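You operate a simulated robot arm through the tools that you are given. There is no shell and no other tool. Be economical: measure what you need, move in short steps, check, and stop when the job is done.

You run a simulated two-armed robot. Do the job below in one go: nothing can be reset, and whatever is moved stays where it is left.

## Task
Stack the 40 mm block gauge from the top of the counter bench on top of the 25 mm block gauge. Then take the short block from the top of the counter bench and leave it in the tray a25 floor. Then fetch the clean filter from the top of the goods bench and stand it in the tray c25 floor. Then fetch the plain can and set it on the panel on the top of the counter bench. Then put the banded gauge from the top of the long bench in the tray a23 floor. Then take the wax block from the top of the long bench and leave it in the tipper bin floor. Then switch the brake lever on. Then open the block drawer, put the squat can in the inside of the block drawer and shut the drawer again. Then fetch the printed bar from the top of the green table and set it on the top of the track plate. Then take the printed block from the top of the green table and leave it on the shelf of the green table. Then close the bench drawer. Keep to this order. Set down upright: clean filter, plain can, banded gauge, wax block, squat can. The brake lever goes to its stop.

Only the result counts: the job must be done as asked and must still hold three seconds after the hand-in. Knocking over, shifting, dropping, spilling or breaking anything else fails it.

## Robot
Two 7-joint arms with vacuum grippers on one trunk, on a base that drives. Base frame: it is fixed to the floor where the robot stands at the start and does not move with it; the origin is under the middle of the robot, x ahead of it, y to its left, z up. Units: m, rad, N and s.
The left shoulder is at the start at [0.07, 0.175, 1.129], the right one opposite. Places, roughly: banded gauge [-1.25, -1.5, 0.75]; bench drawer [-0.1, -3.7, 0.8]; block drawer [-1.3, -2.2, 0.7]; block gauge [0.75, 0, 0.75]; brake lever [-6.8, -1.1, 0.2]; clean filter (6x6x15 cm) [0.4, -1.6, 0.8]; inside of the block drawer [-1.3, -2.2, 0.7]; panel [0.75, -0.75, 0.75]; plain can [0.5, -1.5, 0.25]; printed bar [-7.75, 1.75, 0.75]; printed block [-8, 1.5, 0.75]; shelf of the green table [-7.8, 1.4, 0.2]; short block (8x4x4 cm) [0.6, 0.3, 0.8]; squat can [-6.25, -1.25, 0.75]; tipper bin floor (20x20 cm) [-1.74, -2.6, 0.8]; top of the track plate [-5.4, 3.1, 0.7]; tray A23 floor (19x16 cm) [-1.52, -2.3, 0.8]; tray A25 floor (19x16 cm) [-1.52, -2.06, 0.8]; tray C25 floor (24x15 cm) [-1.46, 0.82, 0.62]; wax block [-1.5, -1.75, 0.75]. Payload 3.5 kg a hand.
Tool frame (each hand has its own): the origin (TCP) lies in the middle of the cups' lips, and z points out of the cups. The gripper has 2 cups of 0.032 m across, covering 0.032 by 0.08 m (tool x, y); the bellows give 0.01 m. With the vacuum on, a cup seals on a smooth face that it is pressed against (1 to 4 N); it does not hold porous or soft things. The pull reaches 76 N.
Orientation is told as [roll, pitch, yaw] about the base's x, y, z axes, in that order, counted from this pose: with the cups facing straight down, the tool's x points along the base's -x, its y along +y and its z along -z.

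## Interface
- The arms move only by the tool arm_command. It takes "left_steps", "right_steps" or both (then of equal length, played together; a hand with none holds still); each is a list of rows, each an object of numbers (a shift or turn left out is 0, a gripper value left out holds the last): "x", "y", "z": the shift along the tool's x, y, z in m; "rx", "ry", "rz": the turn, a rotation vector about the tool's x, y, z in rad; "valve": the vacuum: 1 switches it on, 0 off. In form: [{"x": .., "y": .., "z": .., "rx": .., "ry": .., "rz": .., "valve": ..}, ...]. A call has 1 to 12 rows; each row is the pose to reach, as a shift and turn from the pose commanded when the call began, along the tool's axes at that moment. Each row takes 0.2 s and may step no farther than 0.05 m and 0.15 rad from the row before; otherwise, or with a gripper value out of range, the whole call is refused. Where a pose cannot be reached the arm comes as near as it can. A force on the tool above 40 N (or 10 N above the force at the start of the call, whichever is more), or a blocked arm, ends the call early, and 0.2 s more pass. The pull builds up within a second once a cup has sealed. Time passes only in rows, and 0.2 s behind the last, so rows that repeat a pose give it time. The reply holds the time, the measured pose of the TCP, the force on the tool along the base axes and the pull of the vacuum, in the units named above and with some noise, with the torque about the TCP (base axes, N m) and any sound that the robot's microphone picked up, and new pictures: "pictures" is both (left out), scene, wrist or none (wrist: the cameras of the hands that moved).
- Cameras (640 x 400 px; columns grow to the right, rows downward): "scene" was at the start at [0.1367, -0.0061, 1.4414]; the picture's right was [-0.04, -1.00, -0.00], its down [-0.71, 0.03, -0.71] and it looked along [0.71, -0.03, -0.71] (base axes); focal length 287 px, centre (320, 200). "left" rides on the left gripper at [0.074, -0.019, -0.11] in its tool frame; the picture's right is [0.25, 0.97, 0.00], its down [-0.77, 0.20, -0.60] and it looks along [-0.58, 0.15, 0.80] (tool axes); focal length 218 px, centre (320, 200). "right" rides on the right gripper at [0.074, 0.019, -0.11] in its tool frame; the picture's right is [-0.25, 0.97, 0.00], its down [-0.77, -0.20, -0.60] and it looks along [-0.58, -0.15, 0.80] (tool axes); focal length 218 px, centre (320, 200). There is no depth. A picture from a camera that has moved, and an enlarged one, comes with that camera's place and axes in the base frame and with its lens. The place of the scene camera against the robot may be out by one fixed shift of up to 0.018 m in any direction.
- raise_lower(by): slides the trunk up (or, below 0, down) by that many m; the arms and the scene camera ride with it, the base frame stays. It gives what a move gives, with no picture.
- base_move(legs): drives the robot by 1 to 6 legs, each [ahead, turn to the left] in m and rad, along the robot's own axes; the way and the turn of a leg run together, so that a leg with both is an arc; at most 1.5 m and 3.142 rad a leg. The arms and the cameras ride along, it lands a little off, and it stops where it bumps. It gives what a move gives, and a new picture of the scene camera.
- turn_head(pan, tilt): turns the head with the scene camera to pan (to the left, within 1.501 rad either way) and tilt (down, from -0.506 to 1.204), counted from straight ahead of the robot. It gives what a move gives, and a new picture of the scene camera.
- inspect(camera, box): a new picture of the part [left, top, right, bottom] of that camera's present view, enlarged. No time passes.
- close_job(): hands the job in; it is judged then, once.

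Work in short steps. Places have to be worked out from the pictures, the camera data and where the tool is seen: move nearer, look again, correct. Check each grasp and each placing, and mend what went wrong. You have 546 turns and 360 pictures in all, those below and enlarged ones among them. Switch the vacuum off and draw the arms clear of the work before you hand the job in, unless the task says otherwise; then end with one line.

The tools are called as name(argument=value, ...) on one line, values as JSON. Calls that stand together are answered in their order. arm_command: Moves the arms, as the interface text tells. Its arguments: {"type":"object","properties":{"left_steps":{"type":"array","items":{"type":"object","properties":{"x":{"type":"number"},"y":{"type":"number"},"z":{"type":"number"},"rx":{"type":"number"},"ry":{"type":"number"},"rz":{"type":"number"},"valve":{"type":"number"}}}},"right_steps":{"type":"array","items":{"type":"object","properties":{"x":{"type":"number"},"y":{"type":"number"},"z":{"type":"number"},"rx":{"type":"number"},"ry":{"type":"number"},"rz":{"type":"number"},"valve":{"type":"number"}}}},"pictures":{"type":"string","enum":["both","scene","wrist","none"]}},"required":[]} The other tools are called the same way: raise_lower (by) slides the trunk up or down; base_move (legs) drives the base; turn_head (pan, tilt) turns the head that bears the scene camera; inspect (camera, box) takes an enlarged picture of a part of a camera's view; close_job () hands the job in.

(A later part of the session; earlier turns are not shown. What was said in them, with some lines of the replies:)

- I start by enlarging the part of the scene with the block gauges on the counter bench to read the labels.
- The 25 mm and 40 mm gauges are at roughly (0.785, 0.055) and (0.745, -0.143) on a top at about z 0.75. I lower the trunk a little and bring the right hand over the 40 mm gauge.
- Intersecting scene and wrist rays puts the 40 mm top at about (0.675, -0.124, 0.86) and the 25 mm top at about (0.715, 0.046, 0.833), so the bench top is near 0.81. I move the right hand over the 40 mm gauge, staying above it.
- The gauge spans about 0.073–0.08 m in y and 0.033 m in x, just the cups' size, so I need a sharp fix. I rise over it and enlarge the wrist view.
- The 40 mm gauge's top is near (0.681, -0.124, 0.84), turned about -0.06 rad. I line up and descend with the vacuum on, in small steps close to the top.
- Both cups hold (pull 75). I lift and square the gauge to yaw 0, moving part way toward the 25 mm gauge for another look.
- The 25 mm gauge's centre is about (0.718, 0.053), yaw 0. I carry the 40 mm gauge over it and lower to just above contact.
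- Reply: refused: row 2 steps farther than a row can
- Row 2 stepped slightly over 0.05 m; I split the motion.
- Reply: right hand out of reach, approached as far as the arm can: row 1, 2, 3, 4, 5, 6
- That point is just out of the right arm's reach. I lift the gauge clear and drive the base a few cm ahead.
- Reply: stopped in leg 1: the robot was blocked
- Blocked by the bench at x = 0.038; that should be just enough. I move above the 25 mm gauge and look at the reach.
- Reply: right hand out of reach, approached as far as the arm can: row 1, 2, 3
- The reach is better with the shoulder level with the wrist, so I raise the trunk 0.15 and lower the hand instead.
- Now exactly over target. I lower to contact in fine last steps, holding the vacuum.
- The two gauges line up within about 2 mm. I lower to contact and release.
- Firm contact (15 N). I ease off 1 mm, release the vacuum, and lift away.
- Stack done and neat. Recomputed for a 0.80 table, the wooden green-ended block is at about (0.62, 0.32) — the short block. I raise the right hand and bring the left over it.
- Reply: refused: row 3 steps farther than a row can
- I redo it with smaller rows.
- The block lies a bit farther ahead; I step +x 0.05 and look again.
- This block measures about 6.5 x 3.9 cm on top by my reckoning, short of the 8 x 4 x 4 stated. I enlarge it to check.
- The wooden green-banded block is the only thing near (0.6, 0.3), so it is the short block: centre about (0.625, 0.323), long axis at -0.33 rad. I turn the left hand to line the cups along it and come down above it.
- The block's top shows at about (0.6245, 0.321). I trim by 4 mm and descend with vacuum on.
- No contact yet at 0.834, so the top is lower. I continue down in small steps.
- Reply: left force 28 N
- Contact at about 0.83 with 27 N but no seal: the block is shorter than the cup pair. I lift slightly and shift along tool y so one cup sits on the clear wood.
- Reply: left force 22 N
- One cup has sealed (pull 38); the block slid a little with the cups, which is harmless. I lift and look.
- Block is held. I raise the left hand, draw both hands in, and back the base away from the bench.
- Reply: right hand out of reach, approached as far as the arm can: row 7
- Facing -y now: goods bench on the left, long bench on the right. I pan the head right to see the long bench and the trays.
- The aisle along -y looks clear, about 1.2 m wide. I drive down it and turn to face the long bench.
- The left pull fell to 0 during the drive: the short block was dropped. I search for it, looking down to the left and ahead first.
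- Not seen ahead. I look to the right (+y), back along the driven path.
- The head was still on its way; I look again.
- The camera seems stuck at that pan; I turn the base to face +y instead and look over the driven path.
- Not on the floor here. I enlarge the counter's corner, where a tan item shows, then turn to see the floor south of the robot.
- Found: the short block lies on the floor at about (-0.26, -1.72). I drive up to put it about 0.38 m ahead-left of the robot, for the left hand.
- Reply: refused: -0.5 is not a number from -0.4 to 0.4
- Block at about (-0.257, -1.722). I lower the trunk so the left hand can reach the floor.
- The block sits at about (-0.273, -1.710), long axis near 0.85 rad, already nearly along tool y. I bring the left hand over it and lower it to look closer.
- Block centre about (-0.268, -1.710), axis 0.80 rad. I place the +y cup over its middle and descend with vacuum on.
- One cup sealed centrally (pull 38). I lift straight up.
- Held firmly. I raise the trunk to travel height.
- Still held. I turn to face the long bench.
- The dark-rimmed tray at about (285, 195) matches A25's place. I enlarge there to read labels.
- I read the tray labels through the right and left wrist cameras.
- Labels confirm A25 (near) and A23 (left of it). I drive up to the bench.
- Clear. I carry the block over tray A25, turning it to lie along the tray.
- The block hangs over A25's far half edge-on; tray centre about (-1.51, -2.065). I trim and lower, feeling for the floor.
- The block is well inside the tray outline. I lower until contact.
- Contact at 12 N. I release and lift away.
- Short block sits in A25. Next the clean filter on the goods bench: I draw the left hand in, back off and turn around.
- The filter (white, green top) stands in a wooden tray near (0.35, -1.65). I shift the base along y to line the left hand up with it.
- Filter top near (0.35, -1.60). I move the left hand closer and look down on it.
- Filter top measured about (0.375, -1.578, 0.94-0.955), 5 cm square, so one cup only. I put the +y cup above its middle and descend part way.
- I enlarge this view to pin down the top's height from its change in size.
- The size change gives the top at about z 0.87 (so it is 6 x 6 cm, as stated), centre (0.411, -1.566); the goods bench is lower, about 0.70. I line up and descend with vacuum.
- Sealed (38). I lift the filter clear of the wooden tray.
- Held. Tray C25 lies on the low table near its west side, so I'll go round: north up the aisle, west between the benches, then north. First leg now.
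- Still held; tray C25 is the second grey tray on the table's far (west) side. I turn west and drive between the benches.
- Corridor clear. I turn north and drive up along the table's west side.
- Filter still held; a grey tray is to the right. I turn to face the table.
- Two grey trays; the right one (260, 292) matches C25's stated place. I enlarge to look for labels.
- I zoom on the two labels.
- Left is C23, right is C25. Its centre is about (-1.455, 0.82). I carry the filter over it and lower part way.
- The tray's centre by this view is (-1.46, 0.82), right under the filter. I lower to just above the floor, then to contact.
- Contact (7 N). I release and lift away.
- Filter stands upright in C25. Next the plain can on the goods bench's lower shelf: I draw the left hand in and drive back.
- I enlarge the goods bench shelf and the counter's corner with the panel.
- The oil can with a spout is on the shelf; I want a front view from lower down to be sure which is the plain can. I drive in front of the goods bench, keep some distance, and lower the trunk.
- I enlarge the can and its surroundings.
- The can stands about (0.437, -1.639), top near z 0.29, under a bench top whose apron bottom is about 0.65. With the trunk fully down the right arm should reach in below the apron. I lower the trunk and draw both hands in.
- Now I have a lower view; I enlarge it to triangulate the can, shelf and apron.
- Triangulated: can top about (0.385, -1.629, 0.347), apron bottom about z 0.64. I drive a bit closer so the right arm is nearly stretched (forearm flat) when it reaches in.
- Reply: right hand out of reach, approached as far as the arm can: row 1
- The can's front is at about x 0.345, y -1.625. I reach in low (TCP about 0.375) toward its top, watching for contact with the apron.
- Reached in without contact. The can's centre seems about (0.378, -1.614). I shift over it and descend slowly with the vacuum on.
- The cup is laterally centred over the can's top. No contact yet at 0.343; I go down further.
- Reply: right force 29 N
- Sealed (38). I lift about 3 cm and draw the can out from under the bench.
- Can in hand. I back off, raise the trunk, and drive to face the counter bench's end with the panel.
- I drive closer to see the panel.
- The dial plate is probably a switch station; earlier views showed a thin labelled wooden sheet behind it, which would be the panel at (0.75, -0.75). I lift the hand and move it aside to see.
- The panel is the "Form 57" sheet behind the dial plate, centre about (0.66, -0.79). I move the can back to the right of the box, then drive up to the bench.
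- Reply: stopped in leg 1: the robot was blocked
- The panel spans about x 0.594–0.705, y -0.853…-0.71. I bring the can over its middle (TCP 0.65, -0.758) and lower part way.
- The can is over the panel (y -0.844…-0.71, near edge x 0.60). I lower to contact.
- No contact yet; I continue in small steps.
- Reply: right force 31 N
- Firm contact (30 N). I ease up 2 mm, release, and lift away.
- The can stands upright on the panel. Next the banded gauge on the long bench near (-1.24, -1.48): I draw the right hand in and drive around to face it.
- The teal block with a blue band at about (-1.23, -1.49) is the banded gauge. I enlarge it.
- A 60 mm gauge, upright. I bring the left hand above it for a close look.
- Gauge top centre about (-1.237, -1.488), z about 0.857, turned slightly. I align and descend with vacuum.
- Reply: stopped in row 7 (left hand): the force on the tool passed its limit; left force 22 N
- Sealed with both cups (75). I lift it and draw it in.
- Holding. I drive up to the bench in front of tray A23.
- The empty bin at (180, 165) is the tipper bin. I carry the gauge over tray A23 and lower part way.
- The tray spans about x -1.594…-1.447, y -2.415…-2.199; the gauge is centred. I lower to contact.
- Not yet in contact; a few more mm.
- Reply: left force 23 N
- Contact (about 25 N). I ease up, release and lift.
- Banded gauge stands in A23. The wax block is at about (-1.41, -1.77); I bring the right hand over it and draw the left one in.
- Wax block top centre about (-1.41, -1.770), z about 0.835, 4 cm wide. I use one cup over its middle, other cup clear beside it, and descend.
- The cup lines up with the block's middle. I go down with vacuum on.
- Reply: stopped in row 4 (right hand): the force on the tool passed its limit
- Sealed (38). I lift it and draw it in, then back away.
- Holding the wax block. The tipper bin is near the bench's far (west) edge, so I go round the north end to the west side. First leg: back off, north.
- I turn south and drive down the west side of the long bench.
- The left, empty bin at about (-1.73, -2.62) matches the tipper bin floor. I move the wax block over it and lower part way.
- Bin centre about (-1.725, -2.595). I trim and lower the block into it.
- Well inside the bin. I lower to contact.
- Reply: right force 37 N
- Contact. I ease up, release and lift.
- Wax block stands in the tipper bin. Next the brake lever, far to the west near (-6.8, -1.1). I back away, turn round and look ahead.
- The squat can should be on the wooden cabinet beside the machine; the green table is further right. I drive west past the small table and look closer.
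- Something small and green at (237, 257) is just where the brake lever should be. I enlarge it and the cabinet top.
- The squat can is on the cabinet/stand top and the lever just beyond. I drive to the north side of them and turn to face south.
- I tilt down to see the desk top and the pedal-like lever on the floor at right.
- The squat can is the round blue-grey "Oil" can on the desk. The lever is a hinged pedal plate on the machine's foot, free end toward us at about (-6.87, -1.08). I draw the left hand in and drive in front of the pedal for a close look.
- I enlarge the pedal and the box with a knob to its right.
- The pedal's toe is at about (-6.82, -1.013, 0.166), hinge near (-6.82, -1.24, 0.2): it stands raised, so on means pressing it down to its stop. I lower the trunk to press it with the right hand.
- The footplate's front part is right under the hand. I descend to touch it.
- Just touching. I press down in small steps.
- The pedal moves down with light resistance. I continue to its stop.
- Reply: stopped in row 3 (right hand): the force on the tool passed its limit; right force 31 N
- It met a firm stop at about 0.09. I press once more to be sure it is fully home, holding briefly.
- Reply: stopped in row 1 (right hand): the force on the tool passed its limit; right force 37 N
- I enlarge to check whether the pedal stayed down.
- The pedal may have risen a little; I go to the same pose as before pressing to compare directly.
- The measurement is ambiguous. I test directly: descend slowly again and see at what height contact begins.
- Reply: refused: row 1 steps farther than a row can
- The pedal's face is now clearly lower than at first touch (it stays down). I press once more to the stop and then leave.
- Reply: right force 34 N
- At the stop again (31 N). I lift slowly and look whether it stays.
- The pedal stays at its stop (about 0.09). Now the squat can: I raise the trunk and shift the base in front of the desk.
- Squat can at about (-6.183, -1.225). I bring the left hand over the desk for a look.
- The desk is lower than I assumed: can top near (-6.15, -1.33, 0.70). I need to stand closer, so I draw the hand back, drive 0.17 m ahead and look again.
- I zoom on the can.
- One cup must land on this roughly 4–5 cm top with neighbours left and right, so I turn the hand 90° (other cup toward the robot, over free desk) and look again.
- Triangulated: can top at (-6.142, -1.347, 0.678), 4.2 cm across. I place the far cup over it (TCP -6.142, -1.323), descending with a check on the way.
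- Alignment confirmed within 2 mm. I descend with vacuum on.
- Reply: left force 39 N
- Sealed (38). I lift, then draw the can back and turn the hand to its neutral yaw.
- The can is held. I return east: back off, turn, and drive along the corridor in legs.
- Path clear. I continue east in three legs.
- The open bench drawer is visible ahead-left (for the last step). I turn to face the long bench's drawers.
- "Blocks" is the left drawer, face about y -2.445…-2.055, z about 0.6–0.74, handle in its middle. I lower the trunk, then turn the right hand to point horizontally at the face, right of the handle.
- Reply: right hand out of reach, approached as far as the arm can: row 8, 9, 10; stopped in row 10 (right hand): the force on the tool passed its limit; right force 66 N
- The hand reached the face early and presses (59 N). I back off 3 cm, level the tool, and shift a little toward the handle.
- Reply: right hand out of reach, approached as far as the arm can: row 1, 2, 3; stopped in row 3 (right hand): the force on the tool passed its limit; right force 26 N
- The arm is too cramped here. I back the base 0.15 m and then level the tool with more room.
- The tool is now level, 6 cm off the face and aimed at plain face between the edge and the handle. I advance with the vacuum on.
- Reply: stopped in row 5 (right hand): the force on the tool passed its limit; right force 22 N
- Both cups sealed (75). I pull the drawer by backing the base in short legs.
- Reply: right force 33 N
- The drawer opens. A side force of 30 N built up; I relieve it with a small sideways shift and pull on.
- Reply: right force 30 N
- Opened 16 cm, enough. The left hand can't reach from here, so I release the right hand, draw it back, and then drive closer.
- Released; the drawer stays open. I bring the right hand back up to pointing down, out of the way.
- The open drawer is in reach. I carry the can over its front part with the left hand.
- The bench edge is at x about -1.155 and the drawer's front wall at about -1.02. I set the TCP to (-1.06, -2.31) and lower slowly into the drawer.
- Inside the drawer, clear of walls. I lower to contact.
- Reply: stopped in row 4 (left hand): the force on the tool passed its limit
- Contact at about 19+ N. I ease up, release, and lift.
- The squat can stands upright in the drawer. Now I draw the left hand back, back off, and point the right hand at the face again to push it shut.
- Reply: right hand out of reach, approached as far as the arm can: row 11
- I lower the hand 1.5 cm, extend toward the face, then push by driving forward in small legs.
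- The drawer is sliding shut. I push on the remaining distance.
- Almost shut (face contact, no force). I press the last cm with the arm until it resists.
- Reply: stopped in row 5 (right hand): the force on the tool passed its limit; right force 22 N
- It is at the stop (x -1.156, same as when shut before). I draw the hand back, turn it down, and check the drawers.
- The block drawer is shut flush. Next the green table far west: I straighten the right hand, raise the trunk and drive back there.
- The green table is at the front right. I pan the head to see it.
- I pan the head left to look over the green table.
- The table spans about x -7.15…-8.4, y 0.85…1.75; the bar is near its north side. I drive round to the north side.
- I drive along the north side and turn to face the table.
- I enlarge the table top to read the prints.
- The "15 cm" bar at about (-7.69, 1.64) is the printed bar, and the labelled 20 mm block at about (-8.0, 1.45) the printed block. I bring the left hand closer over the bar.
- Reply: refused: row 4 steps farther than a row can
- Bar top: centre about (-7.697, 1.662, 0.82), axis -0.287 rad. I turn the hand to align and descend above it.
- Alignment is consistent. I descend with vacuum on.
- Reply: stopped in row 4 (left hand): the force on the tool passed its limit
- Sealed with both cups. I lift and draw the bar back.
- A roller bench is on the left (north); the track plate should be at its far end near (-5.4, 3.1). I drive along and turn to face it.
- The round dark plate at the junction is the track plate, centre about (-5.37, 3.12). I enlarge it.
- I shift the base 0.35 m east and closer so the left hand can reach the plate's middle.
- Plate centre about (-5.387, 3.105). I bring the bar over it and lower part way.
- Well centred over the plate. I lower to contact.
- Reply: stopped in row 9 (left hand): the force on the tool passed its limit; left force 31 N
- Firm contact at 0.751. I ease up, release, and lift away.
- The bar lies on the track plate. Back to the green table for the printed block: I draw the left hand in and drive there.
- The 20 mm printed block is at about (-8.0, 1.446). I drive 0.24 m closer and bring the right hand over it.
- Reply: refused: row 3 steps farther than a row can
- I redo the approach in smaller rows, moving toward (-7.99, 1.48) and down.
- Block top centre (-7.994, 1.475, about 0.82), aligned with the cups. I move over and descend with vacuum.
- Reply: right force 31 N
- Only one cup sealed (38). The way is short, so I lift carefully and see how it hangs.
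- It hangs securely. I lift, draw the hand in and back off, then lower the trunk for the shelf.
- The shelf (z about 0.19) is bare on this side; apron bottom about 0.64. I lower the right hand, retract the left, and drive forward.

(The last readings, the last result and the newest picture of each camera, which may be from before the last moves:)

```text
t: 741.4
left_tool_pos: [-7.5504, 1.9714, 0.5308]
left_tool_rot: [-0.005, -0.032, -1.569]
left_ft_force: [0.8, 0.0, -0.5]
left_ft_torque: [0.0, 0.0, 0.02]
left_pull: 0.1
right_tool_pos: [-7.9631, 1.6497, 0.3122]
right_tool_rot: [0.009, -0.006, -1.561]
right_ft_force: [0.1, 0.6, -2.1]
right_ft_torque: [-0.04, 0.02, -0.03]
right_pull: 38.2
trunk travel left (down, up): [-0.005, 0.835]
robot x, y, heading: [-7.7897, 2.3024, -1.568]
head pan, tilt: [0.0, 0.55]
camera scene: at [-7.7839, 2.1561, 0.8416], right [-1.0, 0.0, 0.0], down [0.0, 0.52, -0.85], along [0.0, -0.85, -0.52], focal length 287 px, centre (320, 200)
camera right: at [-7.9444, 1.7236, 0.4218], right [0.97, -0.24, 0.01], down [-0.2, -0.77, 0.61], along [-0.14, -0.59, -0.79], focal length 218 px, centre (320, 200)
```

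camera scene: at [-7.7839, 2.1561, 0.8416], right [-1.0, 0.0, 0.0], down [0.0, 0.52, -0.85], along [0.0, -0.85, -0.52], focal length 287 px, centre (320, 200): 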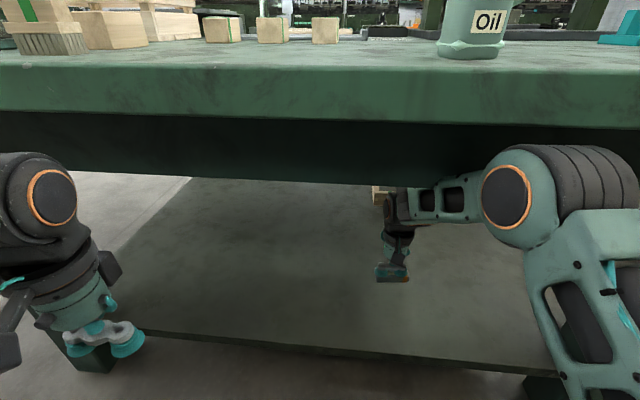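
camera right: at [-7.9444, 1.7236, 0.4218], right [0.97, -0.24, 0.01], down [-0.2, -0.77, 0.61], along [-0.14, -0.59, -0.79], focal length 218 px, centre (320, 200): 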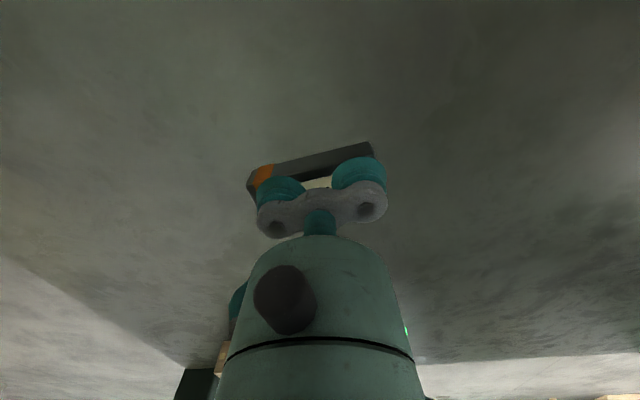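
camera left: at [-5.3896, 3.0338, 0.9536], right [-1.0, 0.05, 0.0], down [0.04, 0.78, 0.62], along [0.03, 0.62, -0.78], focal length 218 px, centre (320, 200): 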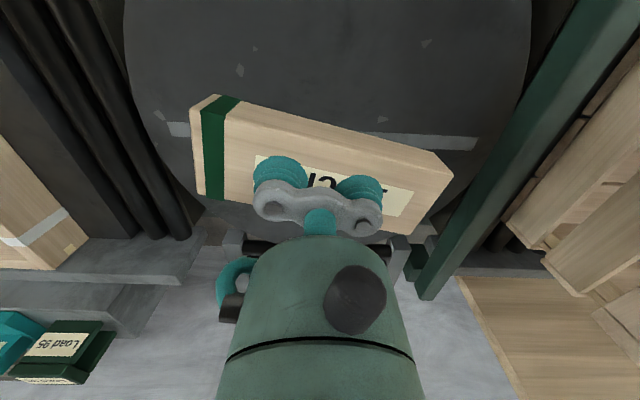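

Now over the shelf. I lower to contact.

arm_command(right_steps=[{"z": 0.03}, {"z": 0.06}, {"z": 0.075}, {"z": 0.085}, {"z": 0.092}, {"z": 0.099}, {"z": 0.106}, {"z": 0.113}, {"z": 0.12}, {"z": 0.127}], pictures="wrist")

```text
t: 742.5
left_tool_pos: [-7.5493, 1.9716, 0.5313]
left_tool_rot: [-0.003, -0.032, -1.571]
left_ft_force: [0.2, -0.4, 0.1]
left_ft_torque: [0.02, -0.02, -0.01]
left_pull: 0.0
right_tool_pos: [-7.9598, 1.6481, 0.2289]
right_tool_rot: [0.008, -0.019, -1.565]
right_ft_force: [0.3, 4.0, 21.4]
right_ft_torque: [0.13, 0.15, -0.1]
right_pull: 37.9
trunk travel left (down, up): [-0.005, 0.835]
robot x, y, heading: [-7.7908, 2.2962, -1.565]
head pan, tilt: [0.0, 0.55]
stopped in row 5 (right hand): the force on the tool passed its limit (the readings are from after the stop); the commanded pose is now the measured one
camera right: at [-7.9417, 1.7233, 0.3382], right [0.97, -0.25, 0.01], down [-0.2, -0.76, 0.62], along [-0.14, -0.6, -0.79], focal length 218 px, centre (320, 200)
```

right: 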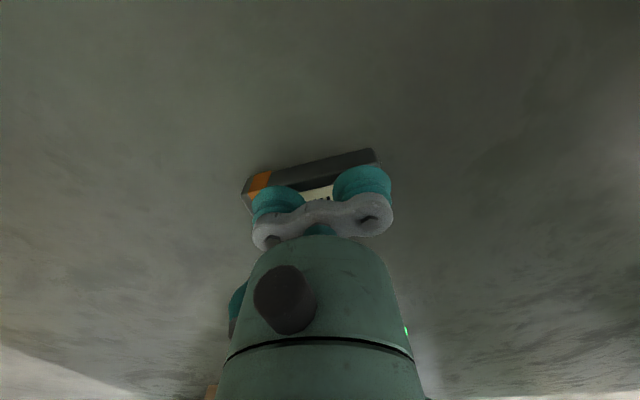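

Contact with the shelf. I ease up, release, lift a bit, and draw the hand out.

arm_command(right_steps=[{"z": -0.004}, {"z": -0.005, "valve": 0}, {"z": -0.005}, {"z": -0.005}, {"z": -0.005}, {"z": -0.02}, {"z": -0.05}, {"z": -0.08}, {"z": -0.08, "x": 0.05}, {"z": -0.08, "x": 0.1}, {"z": -0.08, "x": 0.15}], pictures="wrist")

```text
t: 744.9
left_tool_pos: [-7.5513, 1.9717, 0.5306]
left_tool_rot: [-0.003, -0.026, -1.569]
left_ft_force: [0.2, 0.3, -1.0]
left_ft_torque: [0.01, 0.01, 0.0]
left_pull: 0.0
right_tool_pos: [-7.9634, 1.8, 0.3038]
right_tool_rot: [0.008, -0.015, -1.564]
right_ft_force: [0.4, -1.1, -0.7]
right_ft_torque: [-0.04, 0.0, -0.02]
right_pull: 0.0
trunk travel left (down, up): [-0.005, 0.835]
robot x, y, heading: [-7.7883, 2.2999, -1.574]
head pan, tilt: [0.0, 0.55]
camera right: at [-7.9463, 1.8743, 0.4141], right [0.97, -0.25, 0.01], down [-0.2, -0.76, 0.61], along [-0.14, -0.6, -0.79], focal length 218 px, centre (320, 200)
```

right: 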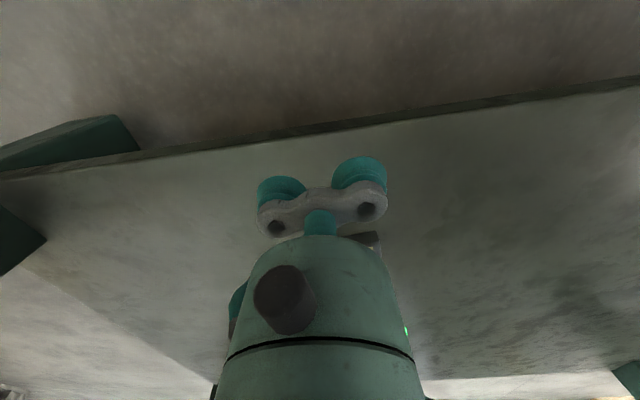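

Released. I back away and look at the shelf.

base_move(legs=[[-0.3, 0]])

inspect(camera="scene", box=[280, 150, 480, 290])

```text
t: 747.0
left_tool_pos: [-7.5517, 2.2741, 0.53]
left_tool_rot: [0.0, -0.028, -1.568]
left_ft_force: [0.5, 0.8, -0.7]
left_ft_torque: [0.0, 0.01, -0.01]
left_pull: 0.1
right_tool_pos: [-7.9641, 2.1011, 0.3048]
right_tool_rot: [0.009, -0.011, -1.564]
right_ft_force: [0.0, -0.3, 0.0]
right_ft_torque: [-0.04, -0.01, -0.03]
right_pull: 0.1
trunk travel left (down, up): [-0.005, 0.835]
robot x, y, heading: [-7.7904, 2.603, -1.57]
head pan, tilt: [0.0, 0.55]
camera scene: at [-7.7846, 2.4581, 0.8416], right [-1.0, 0.0, 0.0], down [0.0, 0.52, -0.85], along [0.0, -0.85, -0.52], focal length 287 px, centre (320, 200)
```

scene: 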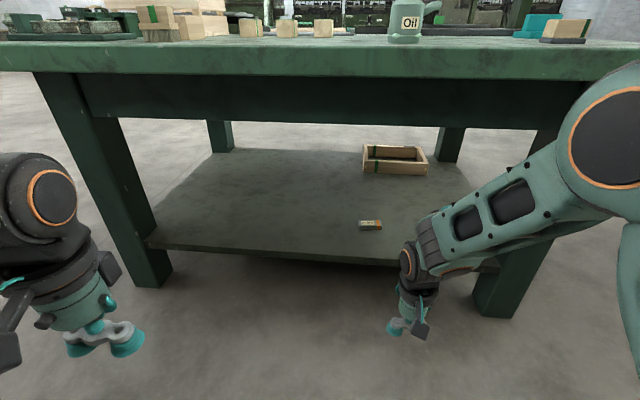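

```text
2.86 times, centred on (380, 220) of scene
camera zoom: at [-7.7846, 2.4581, 0.8416], right [-1.0, 0.0, 0.0], down [0.0, 0.52, -0.85], along [0.0, -0.85, -0.52], focal length 820 px, centre (149, 143)
```

zoom: 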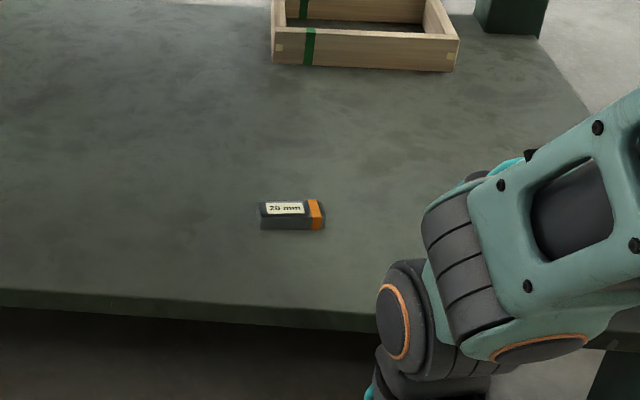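

The printed block lies on the shelf. Last: the bench drawer near (-0.1, -3.7). I raise the trunk and drive back east.

raise_lower(by=0.4)

raise_lower(by=0.2)

arm_command(right_steps=[{"z": -0.04}, {"z": -0.08}, {"z": -0.12}, {"z": -0.16}, {"z": -0.18}], pictures="none")

base_move(legs=[[0, 1.4], [1.3, 0], [0, -1.0], [1.3, 0], [1.4, 0]])

```text
t: 750.8
left_tool_pos: [-7.5517, 2.2731, 0.9306]
left_tool_rot: [-0.002, -0.029, -1.568]
left_ft_force: [-0.4, -0.1, 0.5]
left_ft_torque: [-0.02, -0.01, 0.02]
left_pull: 0.0
right_tool_pos: [-7.9641, 2.1002, 0.704]
right_tool_rot: [0.009, -0.011, -1.565]
right_ft_force: [-0.5, -0.1, 0.1]
right_ft_torque: [-0.01, 0.04, 0.0]
right_pull: 0.1
trunk travel left (down, up): [-0.405, 0.435]
robot x, y, heading: [-7.7882, 2.6033, -1.567]
head pan, tilt: [0.0, 0.55]
```

```text
t: 753.0
left_tool_pos: [-7.5524, 2.2728, 1.13]
left_tool_rot: [-0.001, -0.028, -1.569]
left_ft_force: [0.3, 0.5, -0.2]
left_ft_torque: [0.0, -0.01, -0.02]
left_pull: 0.0
right_tool_pos: [-7.9651, 2.1014, 0.9045]
right_tool_rot: [0.008, -0.011, -1.564]
right_ft_force: [1.0, 0.0, -1.0]
right_ft_torque: [0.01, 0.0, 0.01]
right_pull: 0.1
trunk travel left (down, up): [-0.605, 0.235]
robot x, y, heading: [-7.7907, 2.603, -1.569]
head pan, tilt: [0.0, 0.55]
```

```text
t: 754.2
left_tool_pos: [-7.5514, 2.2727, 1.1303]
left_tool_rot: [-0.001, -0.028, -1.569]
left_ft_force: [-0.2, 0.3, 0.0]
left_ft_torque: [0.0, 0.02, 0.05]
left_pull: 0.0
right_tool_pos: [-7.9679, 2.1041, 1.0854]
right_tool_rot: [0.007, -0.012, -1.564]
right_ft_force: [-0.9, 0.0, -0.2]
right_ft_torque: [0.0, 0.0, 0.01]
right_pull: 0.1
trunk travel left (down, up): [-0.605, 0.235]
robot x, y, heading: [-7.7876, 2.5999, -1.569]
head pan, tilt: [0.0, 0.55]
```

```text
t: 779.4
left_tool_pos: [-5.1295, -0.3203, 1.1305]
left_tool_rot: [-0.002, -0.027, -1.185]
left_ft_force: [0.2, 0.0, 0.4]
left_ft_torque: [0.0, 0.0, -0.01]
left_pull: 0.1
right_tool_pos: [-5.4519, -0.6319, 1.0854]
right_tool_rot: [0.01, -0.012, -1.181]
right_ft_force: [0.8, -0.3, -0.4]
right_ft_torque: [-0.02, 0.0, 0.0]
right_pull: 0.1
trunk travel left (down, up): [-0.605, 0.235]
robot x, y, heading: [-5.4765, -0.1044, -1.182]
head pan, tilt: [0.0, 0.55]
camera scene: at [-5.4158, -0.2371, 1.4416], right [-0.93, -0.38, 0.0], down [-0.2, 0.48, -0.85], along [0.32, -0.79, -0.52], focal length 287 px, centre (320, 200)
```

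scene: 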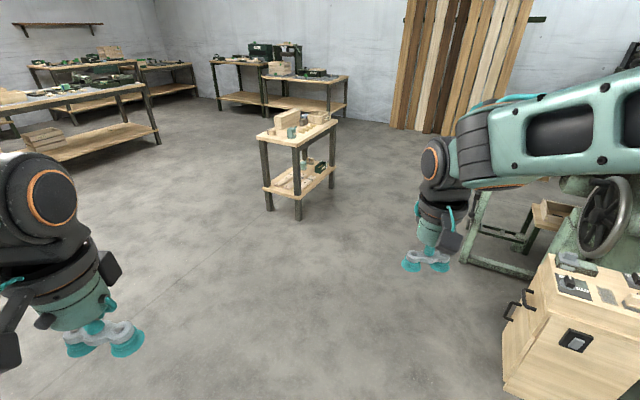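

I turn east and return along the corridor.

base_move(legs=[[0, 0.96], [1.5, 0], [0, 0.21], [1.5, 0], [1.5, 0], [0.5, 0]])

base_move(legs=[[0, -1.56], [1.5, 0], [1.0, 0]])

```text
t: 806.5
left_tool_pos: [-0.1999, -0.1539, 1.1298]
left_tool_rot: [-0.002, -0.03, 0.007]
left_ft_force: [-1.0, -0.1, 0.5]
left_ft_torque: [0.02, -0.01, -0.03]
left_pull: 0.0
right_tool_pos: [-0.028, -0.5707, 1.0846]
right_tool_rot: [0.01, -0.012, 0.01]
right_ft_force: [0.3, -0.4, -0.1]
right_ft_torque: [0.02, 0.03, 0.0]
right_pull: 0.1
trunk travel left (down, up): [-0.605, 0.235]
robot x, y, heading: [-0.5297, -0.3967, 0.006]
head pan, tilt: [0.0, 0.55]
camera scene: at [-0.3828, -0.3979, 1.4416], right [0.01, -1.0, 0.0], down [-0.52, 0.0, -0.85], along [0.85, 0.01, -0.52], focal length 287 px, centre (320, 200)
```

scene: 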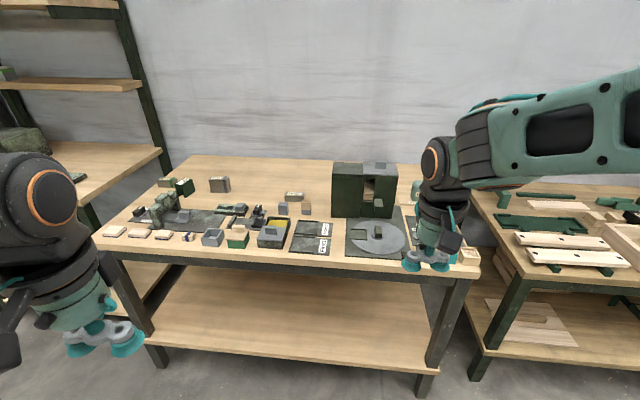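

```text
t: 822.5
left_tool_pos: [-0.1518, -3.201, 1.1323]
left_tool_rot: [-0.002, -0.03, -1.516]
left_ft_force: [-1.1, -0.3, 0.0]
left_ft_torque: [0.02, 0.01, 0.0]
left_pull: 0.1
right_tool_pos: [-0.5595, -3.3913, 1.0849]
right_tool_rot: [0.009, -0.011, -1.513]
right_ft_force: [-0.1, -0.2, -0.6]
right_ft_torque: [-0.01, 0.0, 0.03]
right_pull: 0.1
trunk travel left (down, up): [-0.605, 0.235]
robot x, y, heading: [-0.4115, -2.8852, -1.517]
head pan, tilt: [0.0, 0.55]
camera scene: at [-0.3949, -3.0286, 1.4416], right [-1.0, -0.05, 0.0], down [-0.03, 0.52, -0.85], along [0.05, -0.85, -0.52], focal length 287 px, centre (320, 200)
```

scene: 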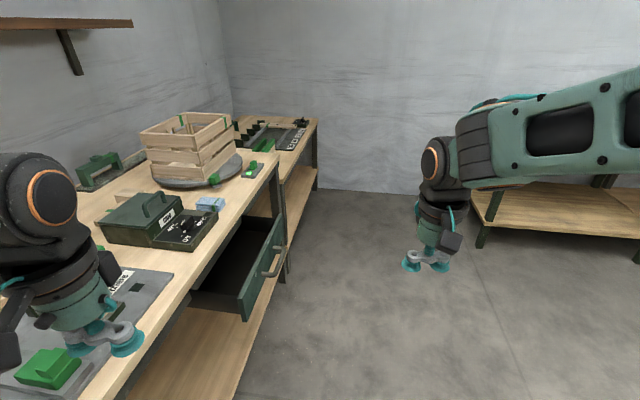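

The drawer's front is at about x -0.15, y -3.64…-3.99, open toward -x. I drive to a spot west of it and turn to face it.

base_move(legs=[[0, -0.488], [0.97, 0], [0, 1.0], [0, 1.005]])

raise_lower(by=-0.15)

turn_head(pan=0, tilt=0.7)

```text
t: 834.0
left_tool_pos: [-0.4792, -3.5237, 1.1305]
left_tool_rot: [-0.003, -0.03, 0.028]
left_ft_force: [0.2, 0.6, 0.1]
left_ft_torque: [0.01, 0.0, -0.02]
left_pull: 0.0
right_tool_pos: [-0.2991, -3.9329, 1.0849]
right_tool_rot: [0.009, -0.012, 0.034]
right_ft_force: [-0.3, 0.8, 1.1]
right_ft_torque: [-0.01, -0.03, 0.01]
right_pull: 0.0
trunk travel left (down, up): [-0.605, 0.235]
robot x, y, heading: [-0.8014, -3.7706, 0.031]
head pan, tilt: [0.0, 0.55]
camera scene: at [-0.6561, -3.77, 1.4416], right [0.03, -1.0, 0.0], down [-0.52, -0.02, -0.85], along [0.85, 0.02, -0.52], focal length 287 px, centre (320, 200)
```

scene: 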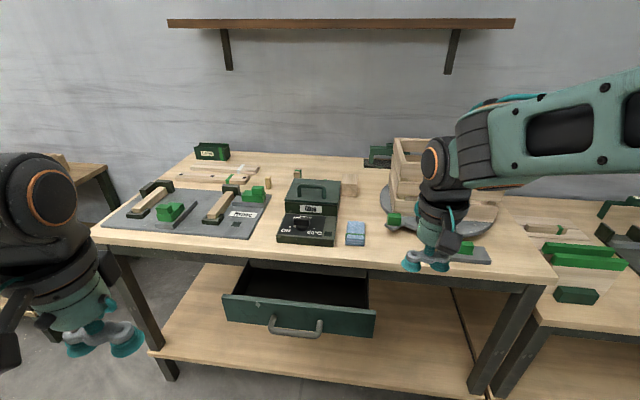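

```text
t: 835.8
left_tool_pos: [-0.4798, -3.5228, 0.9814]
left_tool_rot: [-0.002, -0.028, 0.029]
left_ft_force: [0.8, 0.0, -0.7]
left_ft_torque: [0.01, 0.05, -0.02]
left_pull: 0.1
right_tool_pos: [-0.2989, -3.9354, 0.9352]
right_tool_rot: [0.008, -0.016, 0.033]
right_ft_force: [-0.2, -0.5, -0.8]
right_ft_torque: [-0.02, 0.0, -0.01]
right_pull: 0.1
trunk travel left (down, up): [-0.455, 0.385]
robot x, y, heading: [-0.8003, -3.7697, 0.027]
head pan, tilt: [0.0, 0.55]
```

```text
t: 836.5
left_tool_pos: [-0.4799, -3.5232, 0.9808]
left_tool_rot: [-0.002, -0.03, 0.027]
left_ft_force: [-0.3, 0.3, 0.7]
left_ft_torque: [0.02, -0.03, -0.01]
left_pull: 0.0
right_tool_pos: [-0.2999, -3.9335, 0.9345]
right_tool_rot: [0.009, -0.013, 0.033]
right_ft_force: [0.1, -0.2, 0.7]
right_ft_torque: [0.0, -0.04, 0.0]
right_pull: 0.0
trunk travel left (down, up): [-0.455, 0.385]
robot x, y, heading: [-0.8023, -3.7688, 0.03]
head pan, tilt: [0.0, 0.7]
camera scene: at [-0.6609, -3.7701, 1.2785], right [0.03, -1.0, 0.0], down [-0.64, -0.02, -0.77], along [0.76, 0.02, -0.64], focal length 287 px, centre (320, 200)
```

scene: 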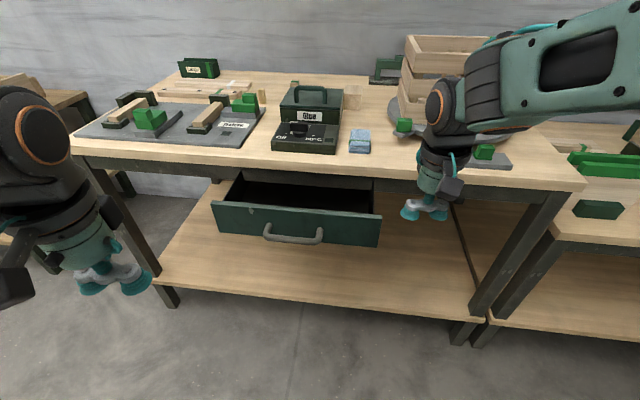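

I estimate the face at x between -0.17 and -0.06, y -3.53…-3.91. I back up a little for room and turn the right hand to horizontal, aimed right of the handle.

base_move(legs=[[-0.12, -0.03]])

arm_command(right_steps=[{"x": -0.02, "y": 0.02, "z": 0.01, "ry": -0.14}, {"x": -0.04, "y": 0.04, "z": 0.03, "ry": -0.28}, {"x": -0.06, "y": 0.06, "z": 0.05, "ry": -0.42}, {"x": -0.08, "y": 0.07, "z": 0.08, "ry": -0.56}, {"x": -0.1, "y": 0.08, "z": 0.11, "ry": -0.7}, {"x": -0.12, "y": 0.09, "z": 0.14, "ry": -0.84}, {"x": -0.12, "y": 0.09, "z": 0.17, "ry": -0.98}, {"x": -0.12, "y": 0.09, "z": 0.2, "ry": -1.12}, {"x": -0.12, "y": 0.09, "z": 0.22, "ry": -1.26}, {"x": -0.12, "y": 0.09, "z": 0.235, "ry": -1.4}, {"x": -0.12, "y": 0.09, "z": 0.24, "ry": -1.54}], pictures="both")

```text
t: 837.7
left_tool_pos: [-0.5926, -3.5336, 0.981]
left_tool_rot: [-0.003, -0.03, -0.001]
left_ft_force: [0.0, 0.1, 0.0]
left_ft_torque: [-0.02, 0.02, 0.03]
left_pull: 0.0
right_tool_pos: [-0.4257, -3.9505, 0.9345]
right_tool_rot: [0.008, -0.012, 0.002]
right_ft_force: [-0.3, -0.3, 0.2]
right_ft_torque: [0.0, -0.04, -0.01]
right_pull: 0.1
trunk travel left (down, up): [-0.455, 0.385]
robot x, y, heading: [-0.9249, -3.773, -0.003]
head pan, tilt: [0.0, 0.7]
camera scene: at [-0.7824, -3.7759, 1.2786], right [0.0, -1.0, 0.0], down [-0.64, 0.0, -0.77], along [0.77, 0.0, -0.64], focal length 287 px, centre (320, 200)
```

scene: 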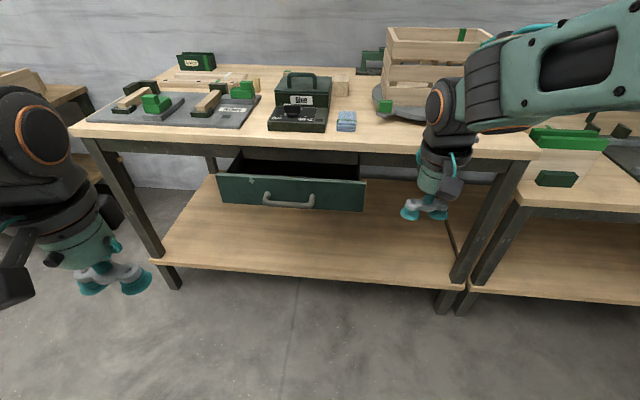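

```text
t: 840.1
left_tool_pos: [-0.5901, -3.5337, 0.9793]
left_tool_rot: [-0.002, -0.028, -0.003]
left_ft_force: [0.6, -0.4, 0.4]
left_ft_torque: [0.02, 0.03, 0.0]
left_pull: 0.0
right_tool_pos: [-0.2692, -3.8555, 0.6985]
right_tool_rot: [0.44, -1.55, -0.432]
right_ft_force: [-0.8, 1.3, 0.0]
right_ft_torque: [0.0, -0.02, 0.0]
right_pull: 0.0
right hand out of reach, approached as far as the arm can: row 11
trunk travel left (down, up): [-0.455, 0.385]
robot x, y, heading: [-0.9222, -3.7732, -0.002]
head pan, tilt: [0.0, 0.7]
camera scene: at [-0.7804, -3.7758, 1.2784], right [0.0, -1.0, 0.0], down [-0.64, 0.0, -0.76], along [0.76, 0.0, -0.64], focal length 287 px, centre (320, 200)
camera right: at [-0.3802, -3.8368, 0.626], right [0.0, 0.97, 0.26], down [-0.59, -0.21, 0.78], along [0.81, -0.15, 0.57], focal length 218 px, centre (320, 200)
```

scene: 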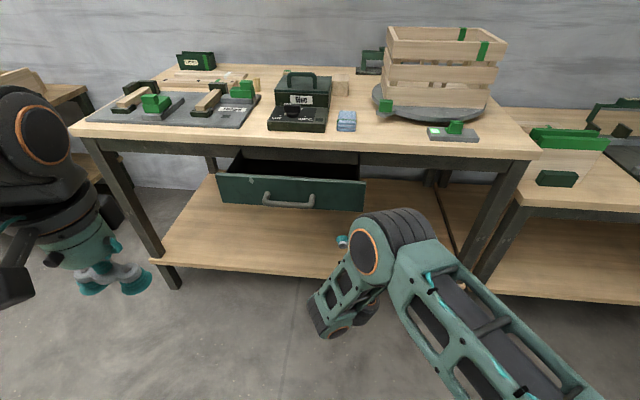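
right: 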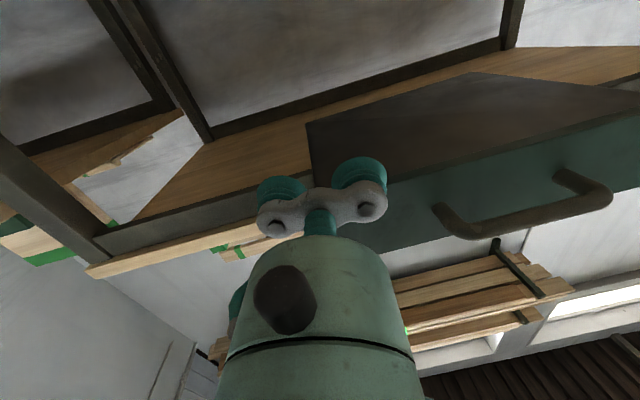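

The face is higher than thought: x about -0.17, z 0.765–0.835, y -3.50…-3.90. I raise the trunk 0.1 and shift slightly toward the handle, then look.

raise_lower(by=0.1)

arm_command(right_steps=[{"y": 0.025}, {"y": 0.025, "z": 0.02}], pictures="wrist")

```text
t: 841.4
left_tool_pos: [-0.5914, -3.5339, 1.0808]
left_tool_rot: [-0.003, -0.027, -0.002]
left_ft_force: [-0.5, 0.0, -0.6]
left_ft_torque: [0.01, -0.01, -0.04]
left_pull: 0.1
right_tool_pos: [-0.2696, -3.8565, 0.7975]
right_tool_rot: [0.431, -1.549, -0.427]
right_ft_force: [-0.4, -0.1, -0.1]
right_ft_torque: [0.01, 0.02, 0.04]
right_pull: 0.0
trunk travel left (down, up): [-0.555, 0.285]
robot x, y, heading: [-0.9222, -3.7694, -0.002]
head pan, tilt: [0.0, 0.7]
```

```text
t: 842.0
left_tool_pos: [-0.5911, -3.536, 1.0801]
left_tool_rot: [-0.002, -0.028, -0.002]
left_ft_force: [1.0, -0.5, 0.2]
left_ft_torque: [-0.01, 0.0, 0.01]
left_pull: 0.1
right_tool_pos: [-0.2498, -3.8307, 0.7961]
right_tool_rot: [0.426, -1.549, -0.42]
right_ft_force: [0.0, 0.5, 0.5]
right_ft_torque: [0.0, -0.01, 0.01]
right_pull: 0.1
trunk travel left (down, up): [-0.555, 0.285]
robot x, y, heading: [-0.922, -3.7731, 0.003]
head pan, tilt: [0.0, 0.7]
camera right: at [-0.3614, -3.8121, 0.7262], right [0.0, 0.97, 0.26], down [-0.59, -0.21, 0.78], along [0.81, -0.15, 0.57], focal length 218 px, centre (320, 200)
```

right: 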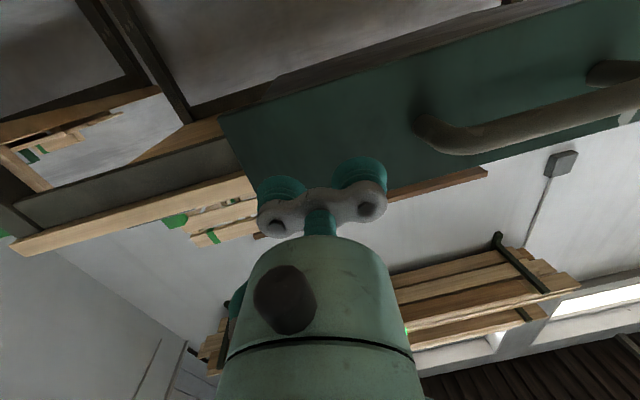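

Now aimed at the face's plain right part. I push by driving forward.

base_move(legs=[[0.15, 0]])

```text
t: 843.4
left_tool_pos: [-0.4386, -3.5355, 1.0804]
left_tool_rot: [-0.001, -0.028, -0.002]
left_ft_force: [0.5, 0.6, 0.3]
left_ft_torque: [0.0, 0.04, -0.01]
left_pull: 0.1
right_tool_pos: [-0.0984, -3.8322, 0.7967]
right_tool_rot: [0.418, -1.547, -0.416]
right_ft_force: [0.6, 0.0, 0.0]
right_ft_torque: [0.0, -0.01, 0.0]
right_pull: 0.0
trunk travel left (down, up): [-0.555, 0.285]
robot x, y, heading: [-0.7704, -3.7721, 0.002]
head pan, tilt: [0.0, 0.7]
camera scene: at [-0.6286, -3.7761, 1.3784], right [0.0, -1.0, 0.0], down [-0.64, 0.0, -0.76], along [0.76, 0.0, -0.64], focal length 287 px, centre (320, 200)
```

scene: 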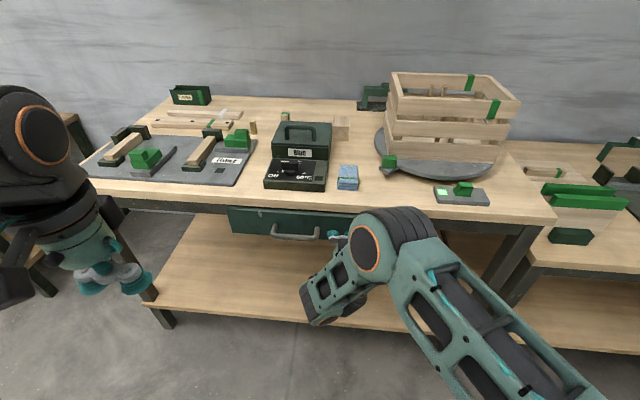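

Nearly shut. I push the rest with the arm until it resists.

arm_command(right_steps=[{"z": 0.008}, {"z": 0.016}, {"z": 0.024}, {"z": 0.032}, {"z": 0.04}, {"z": 0.048}, {"z": 0.056}], pictures="both")

```text
t: 845.2
left_tool_pos: [-0.4435, -3.5355, 1.0824]
left_tool_rot: [-0.002, -0.036, -0.005]
left_ft_force: [-0.5, 0.3, -0.2]
left_ft_torque: [0.0, -0.02, 0.01]
left_pull: 0.1
right_tool_pos: [-0.0474, -3.8295, 0.7959]
right_tool_rot: [0.31, -1.544, -0.304]
right_ft_force: [-21.3, 0.3, 5.4]
right_ft_torque: [-0.2, 0.1, -0.02]
right_pull: 0.0
trunk travel left (down, up): [-0.555, 0.285]
robot x, y, heading: [-0.7738, -3.7709, -0.005]
head pan, tilt: [0.0, 0.7]
stopped in row 7 (right hand): the force on the tool passed its limit (the readings are from after the stop); the commanded pose is now the measured one
camera scene: at [-0.6349, -3.7762, 1.3791], right [0.0, -1.0, 0.0], down [-0.64, 0.0, -0.77], along [0.77, 0.0, -0.64], focal length 287 px, centre (320, 200)
camera right: at [-0.161, -3.8113, 0.7246], right [0.0, 0.97, 0.26], down [-0.58, -0.21, 0.78], along [0.81, -0.15, 0.56], focal length 218 px, centre (320, 200)
```

scene: 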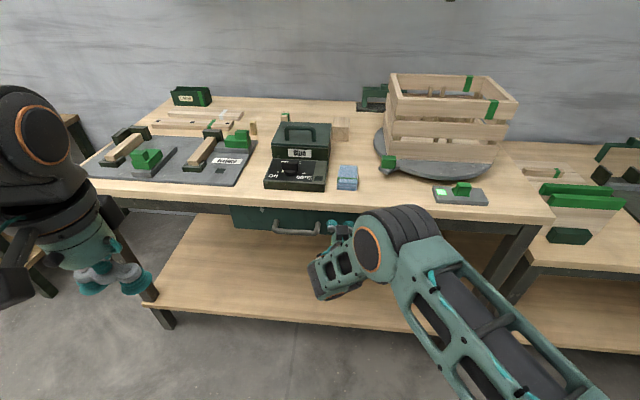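
right: 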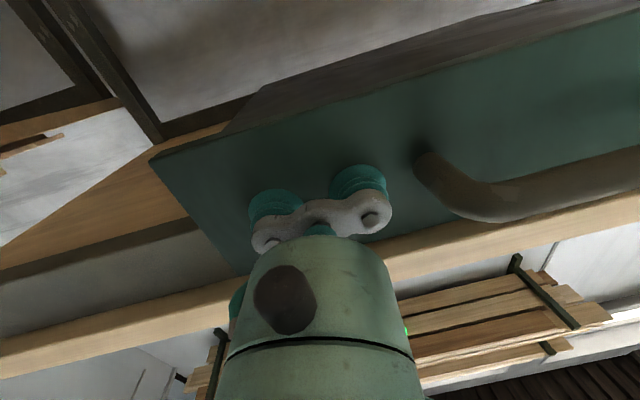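

It resists firmly. I press once more to confirm it is home.

arm_command(right_steps=[{"z": 0.003}, {"z": 0.006}, {"z": 0.01}], pictures="none")

arm_command(right_steps=[{"z": -0.03}, {"z": -0.07}, {"z": -0.11}, {"z": -0.14}], pictures="none")

base_move(legs=[[-0.25, 0]])

inspect(camera="scene", box=[160, 120, 440, 260])

```text
t: 845.6
left_tool_pos: [-0.4449, -3.5363, 1.0813]
left_tool_rot: [-0.001, -0.033, -0.005]
left_ft_force: [-0.1, 0.0, 0.0]
left_ft_torque: [0.05, 0.0, 0.02]
left_pull: 0.1
right_tool_pos: [-0.0495, -3.8293, 0.7928]
right_tool_rot: [0.245, -1.542, -0.237]
right_ft_force: [-25.5, -0.1, 6.7]
right_ft_torque: [-0.1, 0.17, -0.06]
right_pull: 0.1
trunk travel left (down, up): [-0.555, 0.285]
robot x, y, heading: [-0.7724, -3.7748, -0.005]
head pan, tilt: [0.0, 0.7]
stopped in row 2 (right hand): the force on the tool passed its limit (the readings are from after the stop); the commanded pose is now the measured one
```

```text
t: 846.6
left_tool_pos: [-0.4407, -3.5337, 1.0806]
left_tool_rot: [-0.003, -0.028, -0.004]
left_ft_force: [0.4, 0.4, 0.4]
left_ft_torque: [-0.01, 0.04, 0.0]
left_pull: 0.1
right_tool_pos: [-0.1864, -3.8289, 0.7975]
right_tool_rot: [0.205, -1.542, -0.2]
right_ft_force: [-0.2, 1.4, 0.6]
right_ft_torque: [0.01, 0.05, -0.03]
right_pull: 0.1
trunk travel left (down, up): [-0.555, 0.285]
robot x, y, heading: [-0.7715, -3.7741, 0.0]
head pan, tilt: [0.0, 0.7]
```

```text
t: 848.4
left_tool_pos: [-0.6892, -3.534, 1.0815]
left_tool_rot: [0.0, -0.03, -0.005]
left_ft_force: [-0.5, 0.3, 0.0]
left_ft_torque: [-0.02, -0.03, 0.0]
left_pull: 0.1
right_tool_pos: [-0.4335, -3.8296, 0.7963]
right_tool_rot: [0.261, -1.54, -0.255]
right_ft_force: [-0.2, -0.6, 0.7]
right_ft_torque: [0.01, -0.01, 0.0]
right_pull: 0.1
trunk travel left (down, up): [-0.555, 0.285]
robot x, y, heading: [-1.0165, -3.7699, -0.005]
head pan, tilt: [0.0, 0.7]
camera scene: at [-0.8793, -3.7756, 1.3786], right [0.0, -1.0, 0.0], down [-0.64, 0.0, -0.77], along [0.77, 0.0, -0.64], focal length 287 px, centre (320, 200)
```

scene: 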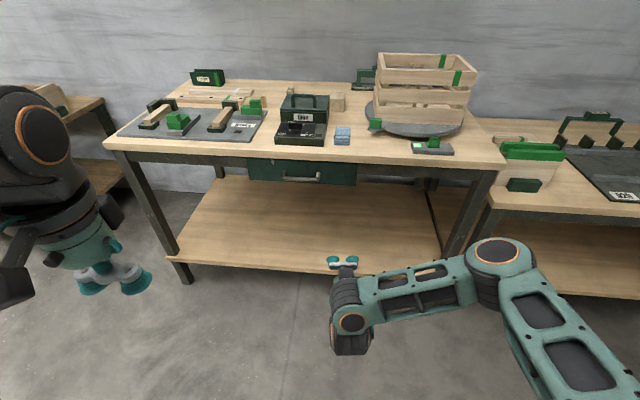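

```text
2.29 times, centred on (300, 190) of scene
camera zoom: at [-0.8793, -3.7756, 1.3786], right [0.0, -1.0, 0.0], down [-0.64, 0.0, -0.77], along [0.77, 0.0, -0.64], focal length 656 px, centre (366, 223)
```

zoom: 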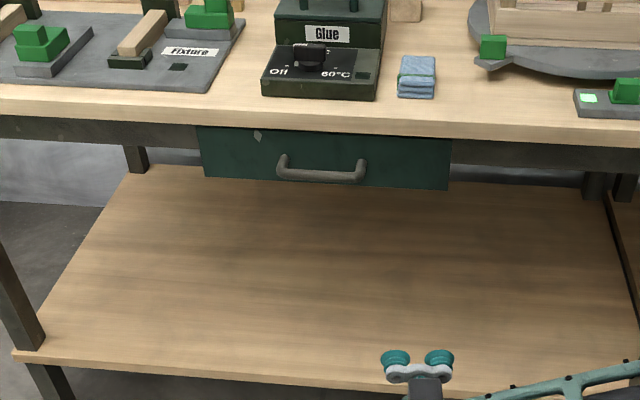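

Every step is checked: the bench drawer is flush, both vacuums are off, and the arms are clear of the work. I hand the job in.

close_job()

```text
The job is handed in.
```

I did every step in the order given and handed the job in. On the way to its tray the short block fell to the floor. I picked it up and set it in tray A25.
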